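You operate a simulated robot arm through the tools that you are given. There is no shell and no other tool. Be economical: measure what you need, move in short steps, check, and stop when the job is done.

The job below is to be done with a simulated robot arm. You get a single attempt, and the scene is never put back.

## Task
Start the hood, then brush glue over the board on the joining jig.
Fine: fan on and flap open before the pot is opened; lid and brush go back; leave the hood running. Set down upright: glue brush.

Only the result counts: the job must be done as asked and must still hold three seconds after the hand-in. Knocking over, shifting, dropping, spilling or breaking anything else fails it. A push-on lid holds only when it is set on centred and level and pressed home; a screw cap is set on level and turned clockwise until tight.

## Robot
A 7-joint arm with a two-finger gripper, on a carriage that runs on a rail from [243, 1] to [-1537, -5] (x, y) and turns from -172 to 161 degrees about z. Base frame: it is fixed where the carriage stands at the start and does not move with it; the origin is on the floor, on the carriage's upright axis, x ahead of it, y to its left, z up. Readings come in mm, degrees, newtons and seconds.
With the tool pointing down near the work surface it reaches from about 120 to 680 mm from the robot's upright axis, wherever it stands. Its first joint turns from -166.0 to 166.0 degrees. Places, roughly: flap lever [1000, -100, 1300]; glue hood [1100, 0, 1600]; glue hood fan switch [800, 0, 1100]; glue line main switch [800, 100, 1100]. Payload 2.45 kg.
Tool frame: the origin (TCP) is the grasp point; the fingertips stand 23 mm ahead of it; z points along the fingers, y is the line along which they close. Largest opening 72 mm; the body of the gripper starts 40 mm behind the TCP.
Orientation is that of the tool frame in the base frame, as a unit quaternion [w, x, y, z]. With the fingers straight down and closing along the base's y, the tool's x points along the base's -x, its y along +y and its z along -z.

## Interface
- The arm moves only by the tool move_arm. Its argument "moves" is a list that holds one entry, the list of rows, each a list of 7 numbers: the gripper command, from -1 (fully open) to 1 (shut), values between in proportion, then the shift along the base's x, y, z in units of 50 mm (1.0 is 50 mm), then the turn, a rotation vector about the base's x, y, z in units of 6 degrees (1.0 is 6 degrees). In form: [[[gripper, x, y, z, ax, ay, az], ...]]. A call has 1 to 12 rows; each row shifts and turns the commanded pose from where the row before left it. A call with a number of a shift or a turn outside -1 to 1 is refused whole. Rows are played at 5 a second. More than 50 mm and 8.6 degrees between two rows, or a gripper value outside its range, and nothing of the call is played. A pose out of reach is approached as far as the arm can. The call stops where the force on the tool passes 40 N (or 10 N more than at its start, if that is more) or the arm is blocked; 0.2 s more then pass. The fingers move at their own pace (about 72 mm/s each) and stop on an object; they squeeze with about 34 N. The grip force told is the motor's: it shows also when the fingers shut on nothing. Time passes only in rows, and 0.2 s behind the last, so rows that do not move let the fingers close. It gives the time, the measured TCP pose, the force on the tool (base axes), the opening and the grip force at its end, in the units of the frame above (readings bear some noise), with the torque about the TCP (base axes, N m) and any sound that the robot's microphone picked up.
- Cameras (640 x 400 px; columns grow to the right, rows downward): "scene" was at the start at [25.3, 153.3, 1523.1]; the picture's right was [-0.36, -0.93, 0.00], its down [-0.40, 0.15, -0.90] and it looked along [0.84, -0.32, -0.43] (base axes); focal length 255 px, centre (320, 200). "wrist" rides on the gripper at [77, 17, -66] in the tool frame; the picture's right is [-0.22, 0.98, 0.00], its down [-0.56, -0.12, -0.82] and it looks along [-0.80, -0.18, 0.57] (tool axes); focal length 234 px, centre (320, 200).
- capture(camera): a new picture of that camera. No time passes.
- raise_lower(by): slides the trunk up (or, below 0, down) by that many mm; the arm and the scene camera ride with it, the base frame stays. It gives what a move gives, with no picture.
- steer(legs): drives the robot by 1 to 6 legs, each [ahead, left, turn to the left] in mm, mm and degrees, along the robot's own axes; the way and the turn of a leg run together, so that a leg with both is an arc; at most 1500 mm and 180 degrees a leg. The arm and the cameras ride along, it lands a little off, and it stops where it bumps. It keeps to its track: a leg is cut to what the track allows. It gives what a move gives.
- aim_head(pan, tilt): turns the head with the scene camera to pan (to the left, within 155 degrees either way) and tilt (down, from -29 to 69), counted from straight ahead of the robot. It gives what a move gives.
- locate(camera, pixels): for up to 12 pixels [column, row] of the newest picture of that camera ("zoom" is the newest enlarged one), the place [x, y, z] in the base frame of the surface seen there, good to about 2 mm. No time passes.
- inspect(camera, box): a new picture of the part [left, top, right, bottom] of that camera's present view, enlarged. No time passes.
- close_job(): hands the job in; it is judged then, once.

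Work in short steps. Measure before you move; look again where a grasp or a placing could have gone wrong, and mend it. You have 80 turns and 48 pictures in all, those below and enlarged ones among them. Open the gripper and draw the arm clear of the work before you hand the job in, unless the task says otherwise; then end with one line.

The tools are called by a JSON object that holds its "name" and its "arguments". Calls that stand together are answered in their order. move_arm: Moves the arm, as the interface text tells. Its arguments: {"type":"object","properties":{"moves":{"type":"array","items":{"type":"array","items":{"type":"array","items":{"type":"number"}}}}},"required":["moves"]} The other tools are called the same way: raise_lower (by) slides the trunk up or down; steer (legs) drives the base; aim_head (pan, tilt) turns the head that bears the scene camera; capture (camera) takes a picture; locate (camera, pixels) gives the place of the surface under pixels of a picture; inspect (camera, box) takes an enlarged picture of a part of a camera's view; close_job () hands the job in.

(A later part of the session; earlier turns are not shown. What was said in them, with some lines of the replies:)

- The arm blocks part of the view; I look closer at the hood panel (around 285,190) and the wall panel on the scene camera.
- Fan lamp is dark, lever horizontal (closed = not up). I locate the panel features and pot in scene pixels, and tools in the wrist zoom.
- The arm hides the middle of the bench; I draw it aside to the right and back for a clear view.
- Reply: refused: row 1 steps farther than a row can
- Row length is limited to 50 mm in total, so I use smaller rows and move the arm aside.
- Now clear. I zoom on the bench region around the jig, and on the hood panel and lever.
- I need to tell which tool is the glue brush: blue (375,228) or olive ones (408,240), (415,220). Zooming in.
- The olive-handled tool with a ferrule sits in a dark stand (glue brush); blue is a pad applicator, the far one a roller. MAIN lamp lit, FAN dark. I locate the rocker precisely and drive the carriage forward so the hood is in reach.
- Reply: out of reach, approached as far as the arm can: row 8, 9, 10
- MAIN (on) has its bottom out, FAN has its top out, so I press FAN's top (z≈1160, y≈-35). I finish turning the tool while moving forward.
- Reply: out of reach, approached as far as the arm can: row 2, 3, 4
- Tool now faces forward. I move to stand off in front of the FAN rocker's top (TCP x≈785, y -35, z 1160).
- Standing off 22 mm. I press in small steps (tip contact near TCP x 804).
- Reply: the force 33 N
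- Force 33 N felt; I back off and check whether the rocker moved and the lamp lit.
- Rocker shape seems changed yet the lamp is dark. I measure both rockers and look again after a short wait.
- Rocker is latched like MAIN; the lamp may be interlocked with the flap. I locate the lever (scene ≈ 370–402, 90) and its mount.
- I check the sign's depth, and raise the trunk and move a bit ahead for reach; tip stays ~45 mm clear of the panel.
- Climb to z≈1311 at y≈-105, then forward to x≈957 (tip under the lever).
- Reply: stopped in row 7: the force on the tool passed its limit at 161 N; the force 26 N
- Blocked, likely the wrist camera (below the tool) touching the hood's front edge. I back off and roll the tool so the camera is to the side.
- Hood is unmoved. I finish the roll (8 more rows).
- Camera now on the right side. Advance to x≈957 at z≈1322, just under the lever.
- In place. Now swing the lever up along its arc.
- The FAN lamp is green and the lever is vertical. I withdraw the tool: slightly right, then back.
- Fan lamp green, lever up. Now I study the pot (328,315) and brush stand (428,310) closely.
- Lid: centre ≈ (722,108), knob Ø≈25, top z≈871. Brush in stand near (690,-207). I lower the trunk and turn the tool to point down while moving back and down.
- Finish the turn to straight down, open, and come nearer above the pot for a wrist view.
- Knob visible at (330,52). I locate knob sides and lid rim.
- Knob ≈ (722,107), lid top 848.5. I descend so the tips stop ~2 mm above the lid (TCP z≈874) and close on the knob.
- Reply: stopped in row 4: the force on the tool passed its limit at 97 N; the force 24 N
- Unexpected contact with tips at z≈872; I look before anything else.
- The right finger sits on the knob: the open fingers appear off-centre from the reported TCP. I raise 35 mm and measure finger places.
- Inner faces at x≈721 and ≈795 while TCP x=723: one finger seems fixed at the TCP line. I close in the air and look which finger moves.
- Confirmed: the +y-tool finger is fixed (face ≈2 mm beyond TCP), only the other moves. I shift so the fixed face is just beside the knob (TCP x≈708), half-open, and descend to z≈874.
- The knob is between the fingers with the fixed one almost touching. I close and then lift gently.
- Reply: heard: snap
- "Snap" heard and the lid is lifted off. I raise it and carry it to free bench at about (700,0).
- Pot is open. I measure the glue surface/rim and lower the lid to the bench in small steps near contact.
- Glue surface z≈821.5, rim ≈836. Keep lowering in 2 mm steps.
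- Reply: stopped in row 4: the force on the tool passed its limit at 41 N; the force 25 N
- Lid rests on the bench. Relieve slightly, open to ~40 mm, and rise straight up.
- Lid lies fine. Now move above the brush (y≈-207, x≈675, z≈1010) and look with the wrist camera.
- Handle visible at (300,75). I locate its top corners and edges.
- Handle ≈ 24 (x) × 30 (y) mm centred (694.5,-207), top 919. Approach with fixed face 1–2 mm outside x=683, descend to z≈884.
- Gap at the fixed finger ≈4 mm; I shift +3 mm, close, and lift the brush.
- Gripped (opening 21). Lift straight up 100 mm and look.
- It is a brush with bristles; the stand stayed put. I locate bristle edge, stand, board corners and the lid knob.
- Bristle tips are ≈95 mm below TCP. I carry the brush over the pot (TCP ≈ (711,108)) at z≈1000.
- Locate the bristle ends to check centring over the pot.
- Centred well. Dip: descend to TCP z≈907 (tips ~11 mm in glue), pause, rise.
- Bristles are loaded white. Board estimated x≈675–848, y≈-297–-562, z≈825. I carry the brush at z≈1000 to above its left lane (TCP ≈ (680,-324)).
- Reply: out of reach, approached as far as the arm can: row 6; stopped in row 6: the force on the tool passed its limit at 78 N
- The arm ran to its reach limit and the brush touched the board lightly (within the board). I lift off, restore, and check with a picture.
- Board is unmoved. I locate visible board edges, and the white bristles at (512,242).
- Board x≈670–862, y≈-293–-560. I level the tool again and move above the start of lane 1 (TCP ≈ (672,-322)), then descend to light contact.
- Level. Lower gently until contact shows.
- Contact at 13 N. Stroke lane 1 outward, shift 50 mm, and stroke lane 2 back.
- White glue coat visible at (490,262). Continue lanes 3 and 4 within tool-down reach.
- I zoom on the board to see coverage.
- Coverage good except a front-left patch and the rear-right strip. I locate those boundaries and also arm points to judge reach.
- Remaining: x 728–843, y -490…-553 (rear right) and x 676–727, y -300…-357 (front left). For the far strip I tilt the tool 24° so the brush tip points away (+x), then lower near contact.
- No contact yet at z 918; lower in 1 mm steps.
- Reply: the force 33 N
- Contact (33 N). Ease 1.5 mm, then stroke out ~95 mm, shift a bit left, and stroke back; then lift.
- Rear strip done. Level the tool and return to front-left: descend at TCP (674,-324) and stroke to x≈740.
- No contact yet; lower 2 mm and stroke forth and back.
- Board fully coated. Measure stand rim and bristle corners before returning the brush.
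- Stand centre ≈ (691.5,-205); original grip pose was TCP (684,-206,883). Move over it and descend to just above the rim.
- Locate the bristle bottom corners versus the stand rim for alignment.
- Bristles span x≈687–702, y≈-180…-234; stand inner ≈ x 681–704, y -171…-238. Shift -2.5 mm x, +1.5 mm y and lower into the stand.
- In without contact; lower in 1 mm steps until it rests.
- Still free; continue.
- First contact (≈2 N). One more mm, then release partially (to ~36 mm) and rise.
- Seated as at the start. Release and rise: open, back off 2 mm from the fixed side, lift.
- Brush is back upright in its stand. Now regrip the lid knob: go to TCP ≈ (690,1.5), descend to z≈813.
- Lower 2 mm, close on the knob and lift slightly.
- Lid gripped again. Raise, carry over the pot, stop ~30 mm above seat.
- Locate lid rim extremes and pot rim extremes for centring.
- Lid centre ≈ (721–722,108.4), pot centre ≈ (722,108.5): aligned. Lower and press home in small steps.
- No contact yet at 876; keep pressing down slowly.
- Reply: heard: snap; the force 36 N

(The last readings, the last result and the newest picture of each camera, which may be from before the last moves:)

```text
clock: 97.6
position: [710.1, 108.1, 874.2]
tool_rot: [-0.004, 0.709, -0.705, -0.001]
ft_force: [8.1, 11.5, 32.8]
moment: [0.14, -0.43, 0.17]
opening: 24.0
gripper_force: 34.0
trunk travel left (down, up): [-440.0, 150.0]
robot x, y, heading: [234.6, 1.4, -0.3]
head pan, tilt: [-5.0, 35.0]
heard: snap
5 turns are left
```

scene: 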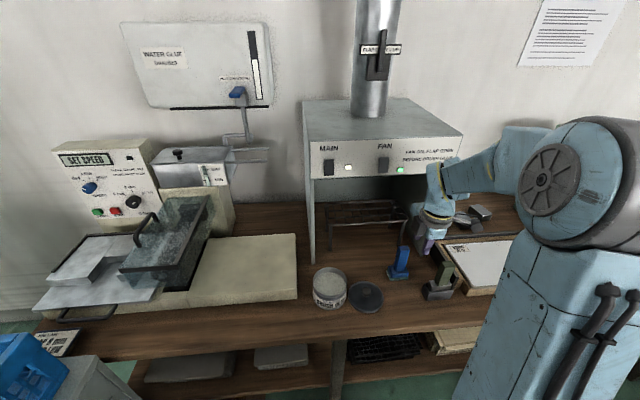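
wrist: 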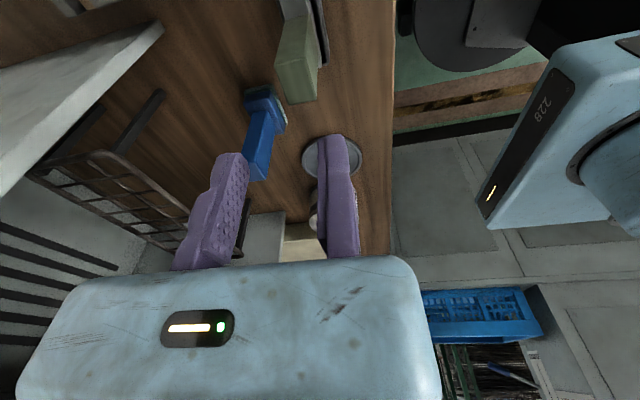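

"Snap": lid pressed home. Release and draw clear upward.

{"name": "move_arm", "arguments": {"moves": [[[1, 0, 0, 0.02, 0, 0, 0], [0, 0, 0, 0, 0, 0, 0], [-0.1, 0, 0, 0, 0, 0, 0], [-0.1, -0.03, 0, 0, 0, 0, 0], [-0.1, 0, 0, 0.3, 0, 0, 0], [-0.1, 0, 0, 0.8, 0, 0, 0], [-0.1, 0, 0, 0.8, 0, 0, 0], [-0.1, -0.3, 0, 0.7, 0, 0, 0], [-1, -0.8, 0, 0, 0, 0, 0], [-1, -0.8, 0, 0, 0, 0, 0], [-1, 0, 0, 0, 0, 0, 0]]]}}

```text
clock: 100.0
position: [612.8, 105.2, 1001.9]
tool_rot: [-0.001, 0.709, -0.706, -0.002]
ft_force: [0.2, 0.8, -0.6]
moment: [0.0, -0.01, -0.01]
opening: 71.9
gripper_force: 0.0
trunk travel left (down, up): [-440.0, 150.0]
robot x, y, heading: [237.6, 3.7, -0.4]
head pan, tilt: [-5.0, 35.0]
4 turns are left
```

The arm is clear, the lid snapped on, the brush is in its stand, and the fan is on with the flap up. Handing in.

{"name": "close_job", "arguments": {}}

```text
The job is handed in.
```

The job is handed in: the fan was on (green lamp) and the flap up before I opened the pot, the board is coated with glue, and the brush stands upright in its stand. The lid was pressed on until it snapped, but I had no pictures left to check it, and the hood was left running.
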